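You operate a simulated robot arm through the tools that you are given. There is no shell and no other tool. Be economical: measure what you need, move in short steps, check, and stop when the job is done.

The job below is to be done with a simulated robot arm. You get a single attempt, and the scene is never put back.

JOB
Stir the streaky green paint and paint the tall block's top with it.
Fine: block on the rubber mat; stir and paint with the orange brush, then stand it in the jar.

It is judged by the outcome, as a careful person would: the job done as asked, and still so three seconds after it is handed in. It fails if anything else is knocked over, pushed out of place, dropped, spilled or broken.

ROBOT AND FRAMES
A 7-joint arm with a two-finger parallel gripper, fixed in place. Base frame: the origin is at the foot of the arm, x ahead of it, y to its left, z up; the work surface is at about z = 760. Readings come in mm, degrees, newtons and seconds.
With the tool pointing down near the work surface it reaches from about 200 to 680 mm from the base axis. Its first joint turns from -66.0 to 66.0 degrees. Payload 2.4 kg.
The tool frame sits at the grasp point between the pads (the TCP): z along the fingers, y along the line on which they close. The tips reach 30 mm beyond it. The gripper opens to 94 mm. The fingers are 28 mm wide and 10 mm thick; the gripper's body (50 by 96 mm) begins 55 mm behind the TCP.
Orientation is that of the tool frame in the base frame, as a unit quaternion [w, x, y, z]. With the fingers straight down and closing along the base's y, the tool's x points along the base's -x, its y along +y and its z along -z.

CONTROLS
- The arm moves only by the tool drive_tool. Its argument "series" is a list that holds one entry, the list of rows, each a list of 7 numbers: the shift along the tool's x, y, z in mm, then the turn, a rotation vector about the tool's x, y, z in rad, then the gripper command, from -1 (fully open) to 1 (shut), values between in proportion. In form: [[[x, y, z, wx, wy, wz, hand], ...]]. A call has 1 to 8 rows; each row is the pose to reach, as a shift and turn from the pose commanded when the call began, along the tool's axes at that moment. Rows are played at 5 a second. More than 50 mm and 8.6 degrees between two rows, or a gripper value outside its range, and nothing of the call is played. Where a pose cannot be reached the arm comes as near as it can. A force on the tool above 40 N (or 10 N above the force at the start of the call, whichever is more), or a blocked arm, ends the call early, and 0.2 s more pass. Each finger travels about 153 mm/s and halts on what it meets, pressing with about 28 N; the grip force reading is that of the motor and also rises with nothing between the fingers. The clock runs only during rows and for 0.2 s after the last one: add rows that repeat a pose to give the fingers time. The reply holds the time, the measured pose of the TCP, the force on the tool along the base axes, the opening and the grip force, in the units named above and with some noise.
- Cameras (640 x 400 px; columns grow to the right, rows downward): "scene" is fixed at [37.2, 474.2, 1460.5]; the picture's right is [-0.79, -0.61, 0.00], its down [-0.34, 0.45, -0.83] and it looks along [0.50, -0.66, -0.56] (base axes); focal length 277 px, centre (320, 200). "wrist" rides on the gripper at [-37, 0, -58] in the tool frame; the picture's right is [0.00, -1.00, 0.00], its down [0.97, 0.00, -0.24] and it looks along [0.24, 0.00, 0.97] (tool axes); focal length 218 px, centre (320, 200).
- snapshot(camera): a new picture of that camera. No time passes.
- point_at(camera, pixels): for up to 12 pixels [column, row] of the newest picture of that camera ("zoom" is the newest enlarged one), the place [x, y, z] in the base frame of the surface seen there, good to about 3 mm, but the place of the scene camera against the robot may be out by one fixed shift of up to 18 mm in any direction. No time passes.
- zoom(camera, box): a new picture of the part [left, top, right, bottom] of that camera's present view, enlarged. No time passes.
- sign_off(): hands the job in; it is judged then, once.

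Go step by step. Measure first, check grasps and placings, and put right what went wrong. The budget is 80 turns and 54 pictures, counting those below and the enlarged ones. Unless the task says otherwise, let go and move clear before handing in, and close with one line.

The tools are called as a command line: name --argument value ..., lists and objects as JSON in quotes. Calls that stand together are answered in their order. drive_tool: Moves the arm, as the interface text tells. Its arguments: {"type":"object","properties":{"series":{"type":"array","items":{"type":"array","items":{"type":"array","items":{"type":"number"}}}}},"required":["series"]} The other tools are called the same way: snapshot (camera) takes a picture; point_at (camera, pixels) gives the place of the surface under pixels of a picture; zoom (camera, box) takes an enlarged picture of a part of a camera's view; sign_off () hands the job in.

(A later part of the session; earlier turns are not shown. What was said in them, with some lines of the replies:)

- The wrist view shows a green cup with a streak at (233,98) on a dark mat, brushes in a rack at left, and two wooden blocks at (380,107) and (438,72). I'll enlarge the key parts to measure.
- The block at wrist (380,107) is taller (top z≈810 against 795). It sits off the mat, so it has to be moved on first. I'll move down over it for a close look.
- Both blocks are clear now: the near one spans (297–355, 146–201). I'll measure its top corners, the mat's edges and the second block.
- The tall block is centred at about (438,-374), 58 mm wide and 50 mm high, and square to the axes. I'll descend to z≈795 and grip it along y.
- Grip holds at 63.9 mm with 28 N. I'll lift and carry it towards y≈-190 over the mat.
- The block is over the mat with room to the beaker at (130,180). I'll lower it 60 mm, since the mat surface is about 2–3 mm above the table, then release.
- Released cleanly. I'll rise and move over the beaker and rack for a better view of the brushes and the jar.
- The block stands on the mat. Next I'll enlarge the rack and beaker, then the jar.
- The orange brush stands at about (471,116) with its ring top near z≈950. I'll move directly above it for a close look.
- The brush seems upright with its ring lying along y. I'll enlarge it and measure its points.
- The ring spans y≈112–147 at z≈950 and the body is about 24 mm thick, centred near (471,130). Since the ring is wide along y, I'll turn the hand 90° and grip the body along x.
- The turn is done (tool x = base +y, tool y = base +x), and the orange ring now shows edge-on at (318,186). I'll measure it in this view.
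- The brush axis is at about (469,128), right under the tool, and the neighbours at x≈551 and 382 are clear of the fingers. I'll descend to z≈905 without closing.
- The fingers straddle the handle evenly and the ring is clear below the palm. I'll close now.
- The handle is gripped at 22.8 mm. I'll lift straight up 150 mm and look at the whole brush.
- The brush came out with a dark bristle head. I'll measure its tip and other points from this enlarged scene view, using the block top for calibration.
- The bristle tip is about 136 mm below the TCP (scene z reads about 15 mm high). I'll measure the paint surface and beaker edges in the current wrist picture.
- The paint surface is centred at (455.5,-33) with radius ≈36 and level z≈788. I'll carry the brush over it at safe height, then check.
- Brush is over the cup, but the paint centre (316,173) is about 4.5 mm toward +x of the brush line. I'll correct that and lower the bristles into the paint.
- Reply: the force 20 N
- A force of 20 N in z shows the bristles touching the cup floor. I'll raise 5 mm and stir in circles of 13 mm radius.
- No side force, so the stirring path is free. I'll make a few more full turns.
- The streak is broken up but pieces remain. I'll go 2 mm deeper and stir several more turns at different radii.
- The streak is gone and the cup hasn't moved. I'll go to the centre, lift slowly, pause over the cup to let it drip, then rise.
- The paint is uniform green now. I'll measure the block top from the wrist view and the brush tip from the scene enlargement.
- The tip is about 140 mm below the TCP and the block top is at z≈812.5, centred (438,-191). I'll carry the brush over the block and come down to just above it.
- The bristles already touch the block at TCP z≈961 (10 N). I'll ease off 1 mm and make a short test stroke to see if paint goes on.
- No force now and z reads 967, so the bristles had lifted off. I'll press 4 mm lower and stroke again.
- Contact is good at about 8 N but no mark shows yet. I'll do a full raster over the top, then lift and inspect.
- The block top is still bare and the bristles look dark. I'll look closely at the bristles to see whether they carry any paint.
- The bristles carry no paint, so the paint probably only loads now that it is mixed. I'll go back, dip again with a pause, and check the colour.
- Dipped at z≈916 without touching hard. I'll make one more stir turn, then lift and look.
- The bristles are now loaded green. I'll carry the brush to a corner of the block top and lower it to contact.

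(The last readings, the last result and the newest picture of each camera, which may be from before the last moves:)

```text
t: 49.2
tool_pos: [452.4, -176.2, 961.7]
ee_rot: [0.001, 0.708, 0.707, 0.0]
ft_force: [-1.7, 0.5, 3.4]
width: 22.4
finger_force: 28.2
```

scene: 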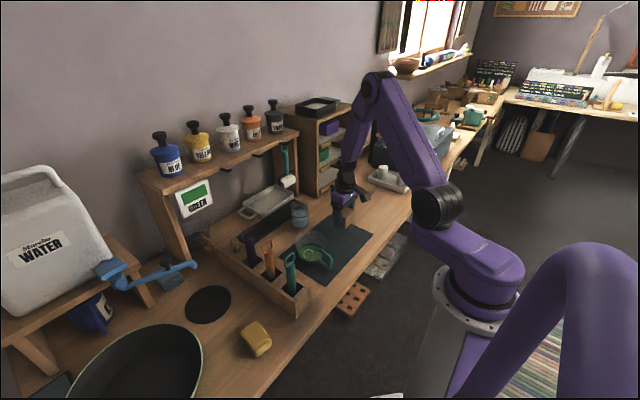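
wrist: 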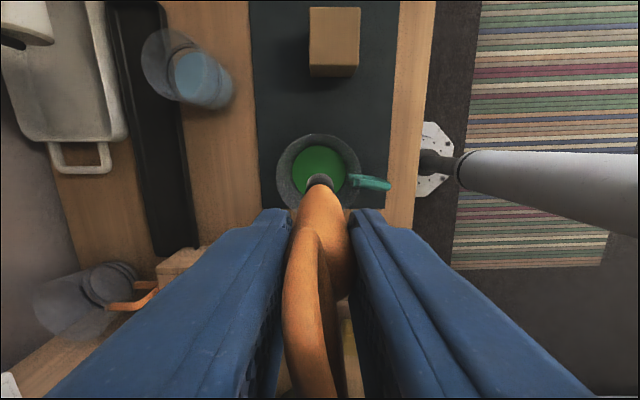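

Light contact, 3.4 N. I'll raster the whole top.

drive_tool --series '[[[1, 2, 0.5, 0, 0, 0, 1], [1, -15, 0.5, 0, 0, 0, 1], [1, -32, 0.5, 0, 0, 0, 1], [-8, -32, 0.5, 0, 0, 0, 1], [-8, -15, 0.5, 0, 0, 0, 1], [-8, 2, 0.5, 0, 0, 0, 1], [-16, 2, 0.5, 0, 0, 0, 1], [-16, -15, 0.5, 0, 0, 0, 1]]]'

drive_tool --series '[[[0, -17, 0, 0, 0, 0, 1], [-8, -17, 0, 0, 0, 0, 1], [-8, 0, 0, 0, 0, 0, 1], [-8, 17, 0, 0, 0, 0, 1], [-17, 17, 0, 0, 0, 0, 1], [-17, 0, 0, 0, 0, 0, 1], [-17, -17, 0, 0, 0, 0, 1]]]'

drive_tool --series '[[[0, 0, -15, 0, 0, 0, 1], [0, 0, -50, 0, 0, 0, 1], [0, 0, -90, 0, 0, 0, 1]]]'

zoom --camera "scene" --box '[315, 185, 365, 235]'

```text
t: 51.0
tool_pos: [438.5, -192.4, 959.8]
ee_rot: [0.0, 0.708, 0.706, 0.0]
ft_force: [0.2, 0.1, 0.3]
width: 22.3
finger_force: 27.2
```

```text
t: 52.6
tool_pos: [422.7, -209.5, 960.3]
ee_rot: [0.0, 0.707, 0.707, 0.0]
ft_force: [0.1, 0.7, 0.0]
width: 22.3
finger_force: 28.2
```

```text
t: 53.4
tool_pos: [425.0, -210.5, 1050.7]
ee_rot: [0.0, 0.707, 0.707, 0.0]
ft_force: [0.6, 0.1, -1.2]
width: 22.4
finger_force: 27.9
```

```text
8.00 times, centred on (340, 210) of scene
```

zoom: 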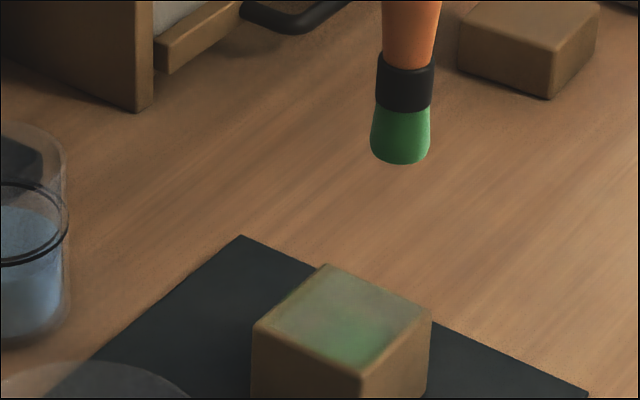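

A thin green film is on, weaker near the edges. I'll add a second coat, pressing about 1.5 mm lower and reaching ±20 mm.

drive_tool --series '[[[-2, -3, 40, 0, 0, 0, 1], [-2, -3, 75, 0, 0, 0, 1], [-2, -3, 91.5, 0, 0, 0, 1], [17, -3, 91.5, 0, 0, 0, 1], [37, -3, 91.5, 0, 0, 0, 1], [37, 6, 91.5, 0, 0, 0, 1], [17, 6, 91.5, 0, 0, 0, 1], [-2, 6, 91.5, 0, 0, 0, 1]]]'

drive_tool --series '[[[0, 10, 0, 0, 0, 0, 1], [19, 10, 0, 0, 0, 0, 1], [39, 10, 0, 0, 0, 0, 1], [39, 20, 0, 0, 0, 0, 1], [19, 20, 0, 0, 0, 0, 1], [0, 20, 0, 0, 0, 0, 1], [0, 31, 0, 0, 0, 0, 1], [19, 31, 0, 0, 0, 0, 1]]]'

drive_tool --series '[[[20, 0, 0, 0, 0, 0, 1], [20, 0, 0, 0, 0, 0, 1], [20, 0, -20, 0, 0, 0, 1], [20, 0, -60, 0, 0, 0, 1], [20, 0, -90, 0, 0, 0, 1]]]'

zoom --camera "scene" --box '[315, 185, 365, 235]'

```text
t: 55.2
tool_pos: [428.8, -211.6, 960.2]
ee_rot: [-0.001, 0.708, 0.707, 0.0]
ft_force: [-0.6, -0.8, -0.1]
width: 22.3
finger_force: 27.8
```

```text
t: 57.0
tool_pos: [460.0, -191.9, 960.7]
ee_rot: [0.0, 0.708, 0.706, 0.0]
ft_force: [-0.3, 0.1, 1.3]
width: 22.2
finger_force: 28.1
```

```text
t: 58.2
tool_pos: [459.5, -170.3, 1049.3]
ee_rot: [0.0, 0.707, 0.708, -0.001]
ft_force: [0.0, 0.2, -1.0]
width: 22.4
finger_force: 27.8
```

```text
8.00 times, centred on (340, 210) of scene
```

zoom: 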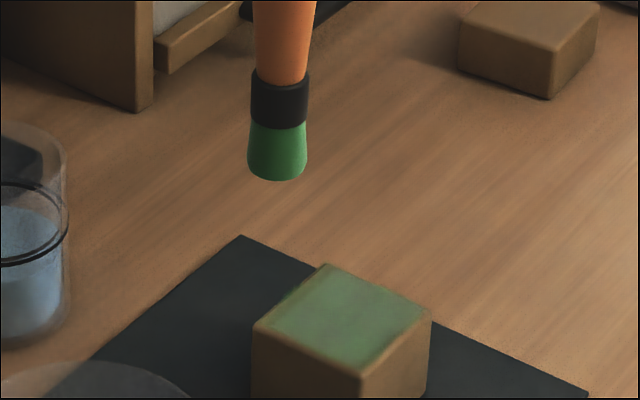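

The top is evenly covered but still a bit thin. I'll give a third coat slightly firmer, in the other direction.

drive_tool --series '[[[-1, -1, 40, 0, 0, 0, 1], [-1, -1, 75, 0, 0, 0, 1], [-1, -1, 91, 0, 0, 0, 1], [-1, -20, 91, 0, 0, 0, 1], [-1, -40, 91, 0, 0, 0, 1], [-10, -40, 91, 0, 0, 0, 1], [-10, -20, 91, 0, 0, 0, 1], [-10, -1, 91, 0, 0, 0, 1]]]'

drive_tool --series '[[[-10, 0, 0, 0, 0, 0, 1], [-10, -20, 0, 0, 0, 0, 1], [-10, -39, 0, 0, 0, 0, 1], [-20, -39, 0, 0, 0, 0, 1], [-20, -20, 0, 0, 0, 0, 1], [-20, 0, 0, 0, 0, 0, 1], [-31, 0, 0, 0, 0, 0, 1], [-31, -20, 0, 0, 0, 0, 1]]]'

drive_tool --series '[[[0, -19, 0, 0, 0, 0, 1], [10, -10, 0, 0, 0, 0, 1], [20, 0, 0, 0, 0, 0, 1], [20, 0, -20, 0, 0, 0, 1], [20, 0, -60, 0, 0, 0, 1], [20, 0, -90, 0, 0, 0, 1]]]'

zoom --camera "scene" --box '[315, 185, 365, 235]'

```text
t: 60.0
tool_pos: [458.5, -184.3, 958.1]
ee_rot: [0.001, 0.707, 0.707, 0.0]
ft_force: [-4.1, -1.9, 14.0]
width: 22.4
finger_force: 28.4
```

```text
t: 61.8
tool_pos: [439.6, -215.0, 957.8]
ee_rot: [0.001, 0.707, 0.707, 0.0]
ft_force: [0.8, -0.1, 1.9]
width: 22.2
finger_force: 27.7
```

```text
t: 63.2
tool_pos: [438.9, -193.6, 1049.2]
ee_rot: [-0.001, 0.707, 0.707, -0.001]
ft_force: [-0.5, 0.3, -0.5]
width: 22.2
finger_force: 27.8
```

```text
8.00 times, centred on (340, 210) of scene
```

zoom: 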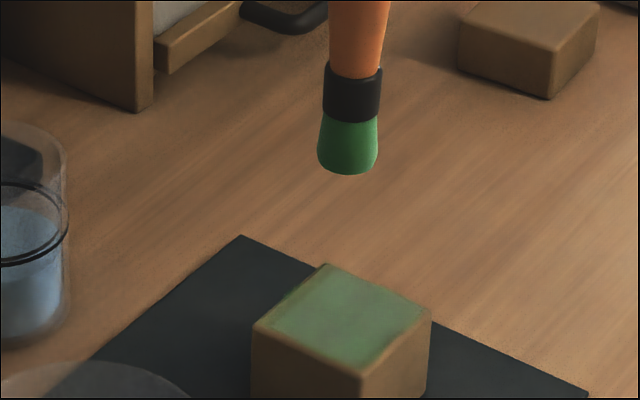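

The film looks the same as before, so it may be saturated. I'll check closely for gaps near the edges.

zoom --camera "scene" --box '[326, 212, 374, 242]'

```text
13.33 times, centred on (350, 227) of scene
```

zoom: 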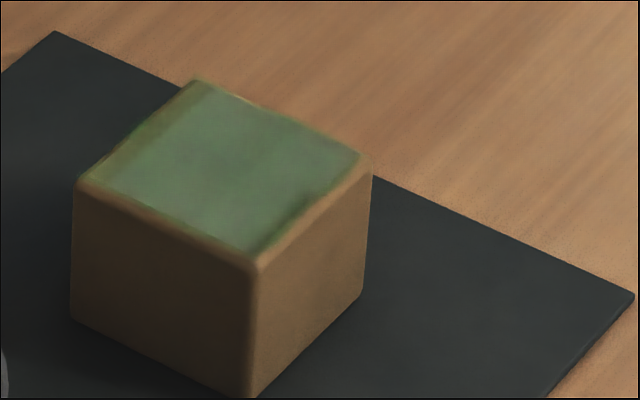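

The top is fully covered to the rounded edges. Now for the jar: I'll measure obstacles around it (roll, shelf, cabinet) and the jar itself from the scene.

zoom --camera "scene" --box '[240, 130, 360, 250]'

point_at --camera "zoom" --pixels '[[260, 178], [215, 160], [330, 240], [295, 215], [250, 280], [288, 282], [288, 310], [264, 240], [262, 262], [315, 262], [290, 318], [130, 110]]'

```text
3.33 times, centred on (300, 190) of scene
```

zoom: 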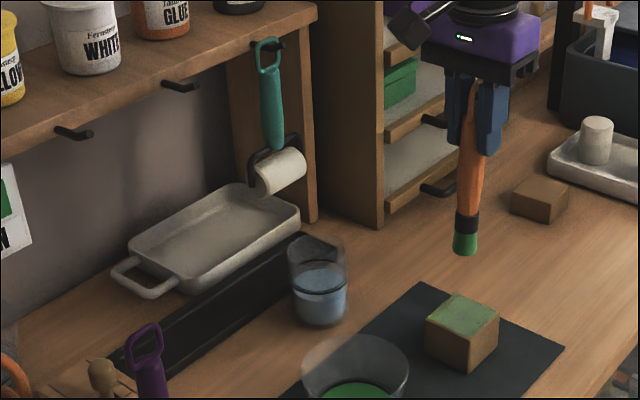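

```text
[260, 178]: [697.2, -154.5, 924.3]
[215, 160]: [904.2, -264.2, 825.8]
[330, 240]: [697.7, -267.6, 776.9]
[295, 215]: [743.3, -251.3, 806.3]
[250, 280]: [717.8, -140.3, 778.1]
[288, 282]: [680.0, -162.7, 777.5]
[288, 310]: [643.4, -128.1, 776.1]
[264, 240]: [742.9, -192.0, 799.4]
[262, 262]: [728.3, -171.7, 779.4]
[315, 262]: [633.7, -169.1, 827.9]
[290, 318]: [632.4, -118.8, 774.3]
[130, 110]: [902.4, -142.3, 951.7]
```

The hanging roller is at x≈697, z≈910, leaving room for the hand at x≈605. I'll move to (603,-80) at the same height to view the jar from almost straight above.

drive_tool --series '[[[20, 28, 0, 0, 0, 0, 1], [40, 56, 0, 0, 0, 0, 1], [60, 84, 0, 0, 0, 0, 1], [80, 112, 0, 0, 0, 0, 1], [98, 140, 0, 0, 0, 0, 1], [113, 164, 0, 0, 0, 0, 1], [113, 164, 0, 0, 0, 0, 1]]]'

zoom --camera "wrist" --box '[220, 40, 420, 200]'

```text
t: 64.8
tool_pos: [603.0, -77.1, 1049.9]
ee_rot: [0.0, 0.707, 0.707, 0.0]
ft_force: [-0.3, -0.2, 0.2]
width: 22.1
finger_force: 28.0
```

```text
2.50 times, centred on (320, 120) of wrist
```

zoom: 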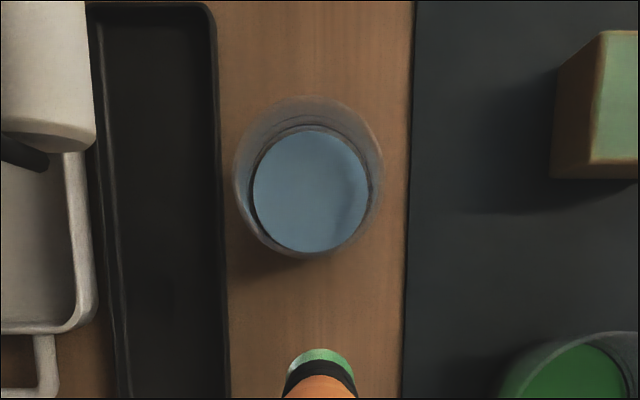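

The jar's water disc is clear at zoom (311,190), with the rim spanning about 234–384. I'll measure these.

point_at --camera "zoom" --pixels '[[256, 190], [366, 190], [311, 133], [311, 246], [311, 190], [236, 170], [382, 165], [311, 97], [311, 257], [322, 352], [311, 105], [60, 60]]'

```text
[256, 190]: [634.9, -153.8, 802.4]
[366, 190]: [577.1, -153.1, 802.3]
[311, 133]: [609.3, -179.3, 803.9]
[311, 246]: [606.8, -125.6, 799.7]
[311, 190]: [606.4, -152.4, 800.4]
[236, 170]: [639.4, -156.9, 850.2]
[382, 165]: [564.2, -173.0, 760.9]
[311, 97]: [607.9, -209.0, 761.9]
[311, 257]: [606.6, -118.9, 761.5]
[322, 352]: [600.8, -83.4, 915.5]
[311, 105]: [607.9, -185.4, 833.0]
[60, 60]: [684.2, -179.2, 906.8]
```

The jar is centred at (606.5,-152.5), inner radius ≈28, rim at z≈850, and the roll edge at x≈684 is clear of the hand. I'll move over it and lower partway.

drive_tool --series '[[[-35, 2, 0, 0, 0, 0, 1], [-75.5, 4, 0, 0, 0, 0, 1], [-75.5, 4, 0, 0, 0, 0, 1], [-75.5, 4, 30, 0, 0, 0, 1], [-75.5, 4, 60, 0, 0, 0, 1], [-75.5, 4, 60, 0, 0, 0, 1]]]'

zoom --camera "scene" --box '[260, 160, 340, 240]'

snapshot --camera "wrist"

```text
t: 66.2
tool_pos: [607.0, -155.0, 988.9]
ee_rot: [0.0, 0.707, 0.707, 0.0]
ft_force: [-0.5, 0.7, 0.1]
width: 22.1
finger_force: 28.1
```

```text
5.00 times, centred on (300, 200) of scene
```

zoom: 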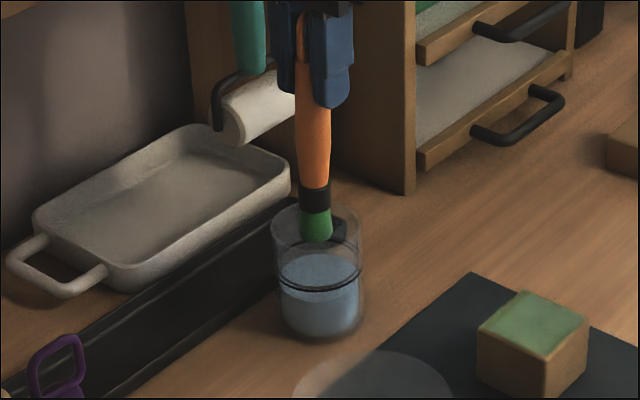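

```text
8 pictures are left
```

wrist: 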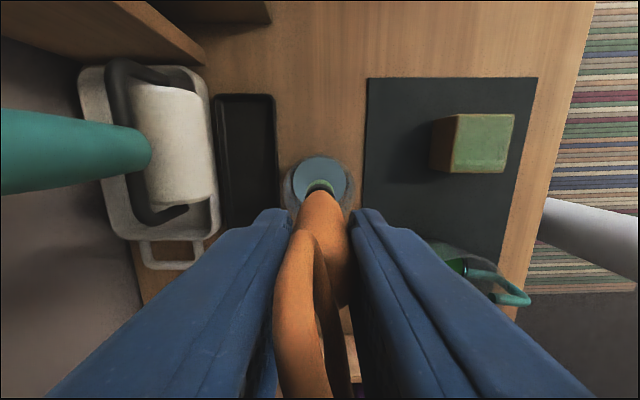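

The brush is inside the jar's rim and well centred. I'll lower to about z≈918, then creep to the floor.

drive_tool --series '[[[2, 0, 25, 0, 0, 0, 1], [2, 0, 48, 0, 0, 0, 1], [2, 0, 62, 0, 0, 0, 1], [2, 0, 70, 0, 0, 0, 1], [2, 0, 70, 0, 0, 0, 1]]]'

drive_tool --series '[[[0, 0, 1.5, 0, 0, 0, 1], [0, 0, 3, 0, 0, 0, 1], [0, 0, 4, 0, 0, 0, 1], [0, 0, 4, 0, 0, 0, 1]]]'

```text
t: 67.4
tool_pos: [608.6, -154.7, 918.7]
ee_rot: [0.0, 0.709, 0.706, 0.0]
ft_force: [0.5, -0.4, 0.6]
width: 22.5
finger_force: 27.8
```

```text
t: 68.4
tool_pos: [608.0, -153.1, 915.3]
ee_rot: [0.0, 0.707, 0.707, 0.0]
ft_force: [-0.3, 0.1, -0.5]
width: 22.5
finger_force: 27.8
```

drive_tool --series '[[[0, 0, 1.5, 0, 0, 0, 1], [0, 0, 3, 0, 0, 0, 1], [0, 0, 3, 0, 0, 0, 1]]]'

```text
t: 69.2
tool_pos: [606.9, -152.8, 911.2]
ee_rot: [0.0, 0.708, 0.706, 0.001]
ft_force: [0.4, -0.4, -0.1]
width: 22.6
finger_force: 27.9
```

No contact yet at z≈911. I'll creep a little further.

drive_tool --series '[[[0, 0, 1, 0, 0, 0, 1], [0, 0, 2, 0, 0, 0, 1], [0, 0, 2, 0, 0, 0, 1]]]'

```text
t: 70.0
tool_pos: [606.2, -152.9, 910.2]
ee_rot: [0.0, 0.708, 0.706, 0.0]
ft_force: [0.0, 0.5, 0.5]
width: 22.4
finger_force: 27.9
```

Still nothing. I'll go 3 mm more in small steps.

drive_tool --series '[[[0, 0, 1, 0, 0, 0, 1], [0, 0, 2, 0, 0, 0, 1], [0, 0, 3, 0, 0, 0, 1], [0, 0, 3, 0, 0, 0, 1]]]'

zoom --camera "scene" --box '[260, 160, 340, 240]'

```text
t: 71.0
tool_pos: [606.8, -154.2, 908.0]
ee_rot: [0.002, 0.707, 0.707, 0.0]
ft_force: [-0.7, -0.7, 22.6]
width: 22.4
finger_force: 27.6
```

```text
5.00 times, centred on (300, 200) of scene
```

zoom: 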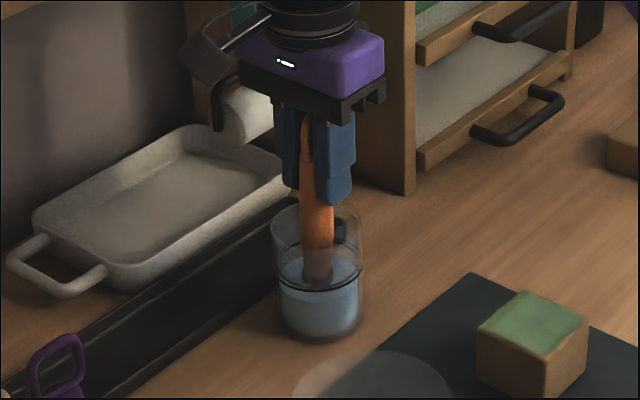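

The bristles rest on the jar floor (22.6 N). I'll ease up 1.5 mm and open slowly.

drive_tool --series '[[[0, 0, -1.5, 0, 0, 0, 1], [0, 0, -1.5, 0, 0, 0, 0.5], [0, 0, -1.5, 0, 0, 0, 0.4], [0, 0, -1.5, 0, 0, 0, 0.3], [0, 0, -1.5, 0, 0, 0, 0.2], [0, 0, -1.5, 0, 0, 0, 0.05], [0, 0, -1.5, 0, 0, 0, -0.1], [0, 0, -1.5, 0, 0, 0, -0.2]]]'

snapshot --camera "wrist"

```text
t: 72.8
tool_pos: [605.7, -153.9, 907.6]
ee_rot: [0.0, 0.707, 0.707, 0.0]
ft_force: [-0.4, -0.5, 0.0]
width: 56.4
finger_force: 0.1
```

```text
6 pictures are left
```

wrist: 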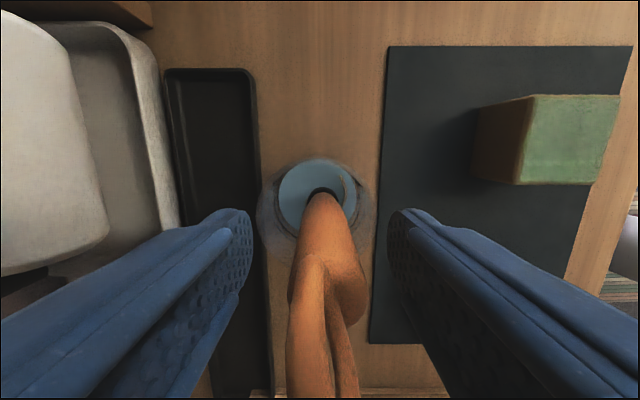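

The brush stands free between the open fingers. I'll rise straight up, clear of it.

drive_tool --series '[[[0, 0, -20, 0, 0, 0, -0.2], [0, 0, -45, 0, 0, 0, -0.2], [0, 0, -75, 0, 0, 0, -0.2], [0, 0, -110, 0, 0, 0, -0.2], [0, 0, -150, 0, 0, 0, -0.2], [0, 0, -190, 0, 0, 0, -0.2]]]'

zoom --camera "scene" --box '[240, 140, 360, 260]'

```text
t: 74.2
tool_pos: [605.1, -152.4, 1099.5]
ee_rot: [-0.001, 0.707, 0.707, -0.001]
ft_force: [-0.7, 0.5, 0.1]
width: 56.1
finger_force: 0.1
```

```text
3.33 times, centred on (300, 200) of scene
```

zoom: 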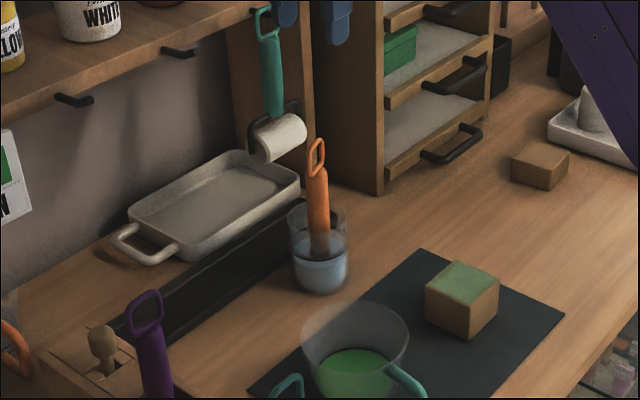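

The brush stands in the jar. I'll move clear toward the block and check its top from above.

drive_tool --series '[[[0, -35, 0, 0, 0, 0, -0.2], [0, -75, 0, 0, 0, 0, -0.2], [0, -115, 0, 0, 0, 0, -0.2], [5, -150, 0, 0, 0, 0, -0.2], [5, -150, 0, 0, 0, 0, -0.2]]]'

snapshot --camera "wrist"

zoom --camera "wrist" --box '[290, 90, 370, 150]'

```text
t: 75.4
tool_pos: [455.6, -151.4, 1101.5]
ee_rot: [0.0, 0.708, 0.706, 0.0]
ft_force: [-1.0, 0.5, 0.0]
width: 56.2
finger_force: 0.1
```

```text
4 pictures are left
```

wrist: 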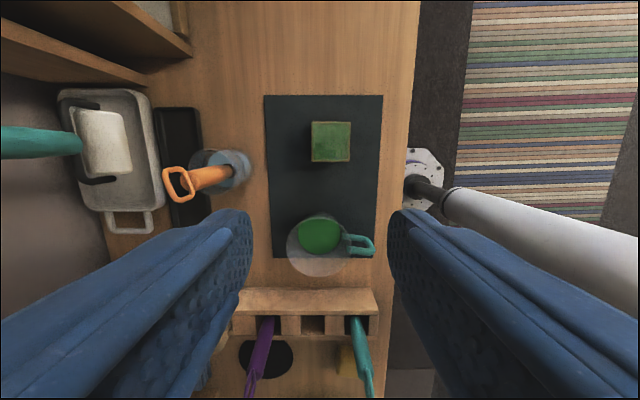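

```text
6.67 times, centred on (330, 120) of wrist
```

zoom: 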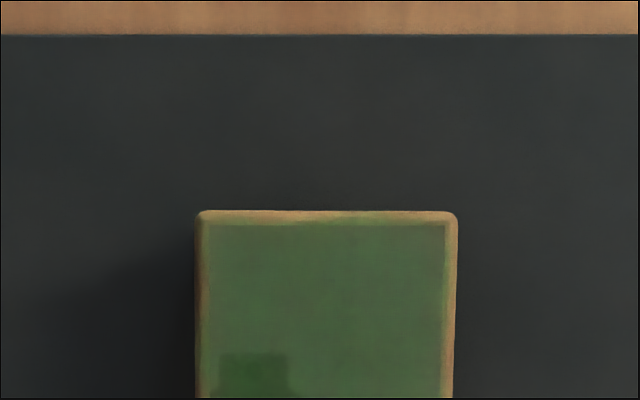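

The block's top is green right out to its rounded edges. The block sits wholly on the mat, the orange brush stands in the jar at (215,175), and the cup and rack look undisturbed. The arm is clear, so I'll hand in.

sign_off

```text
The job is handed in.
```

The job is handed in: I stirred the green paint until the streak was gone, painted the tall block's top on the rubber mat with the orange brush, and stood the brush in the jar.
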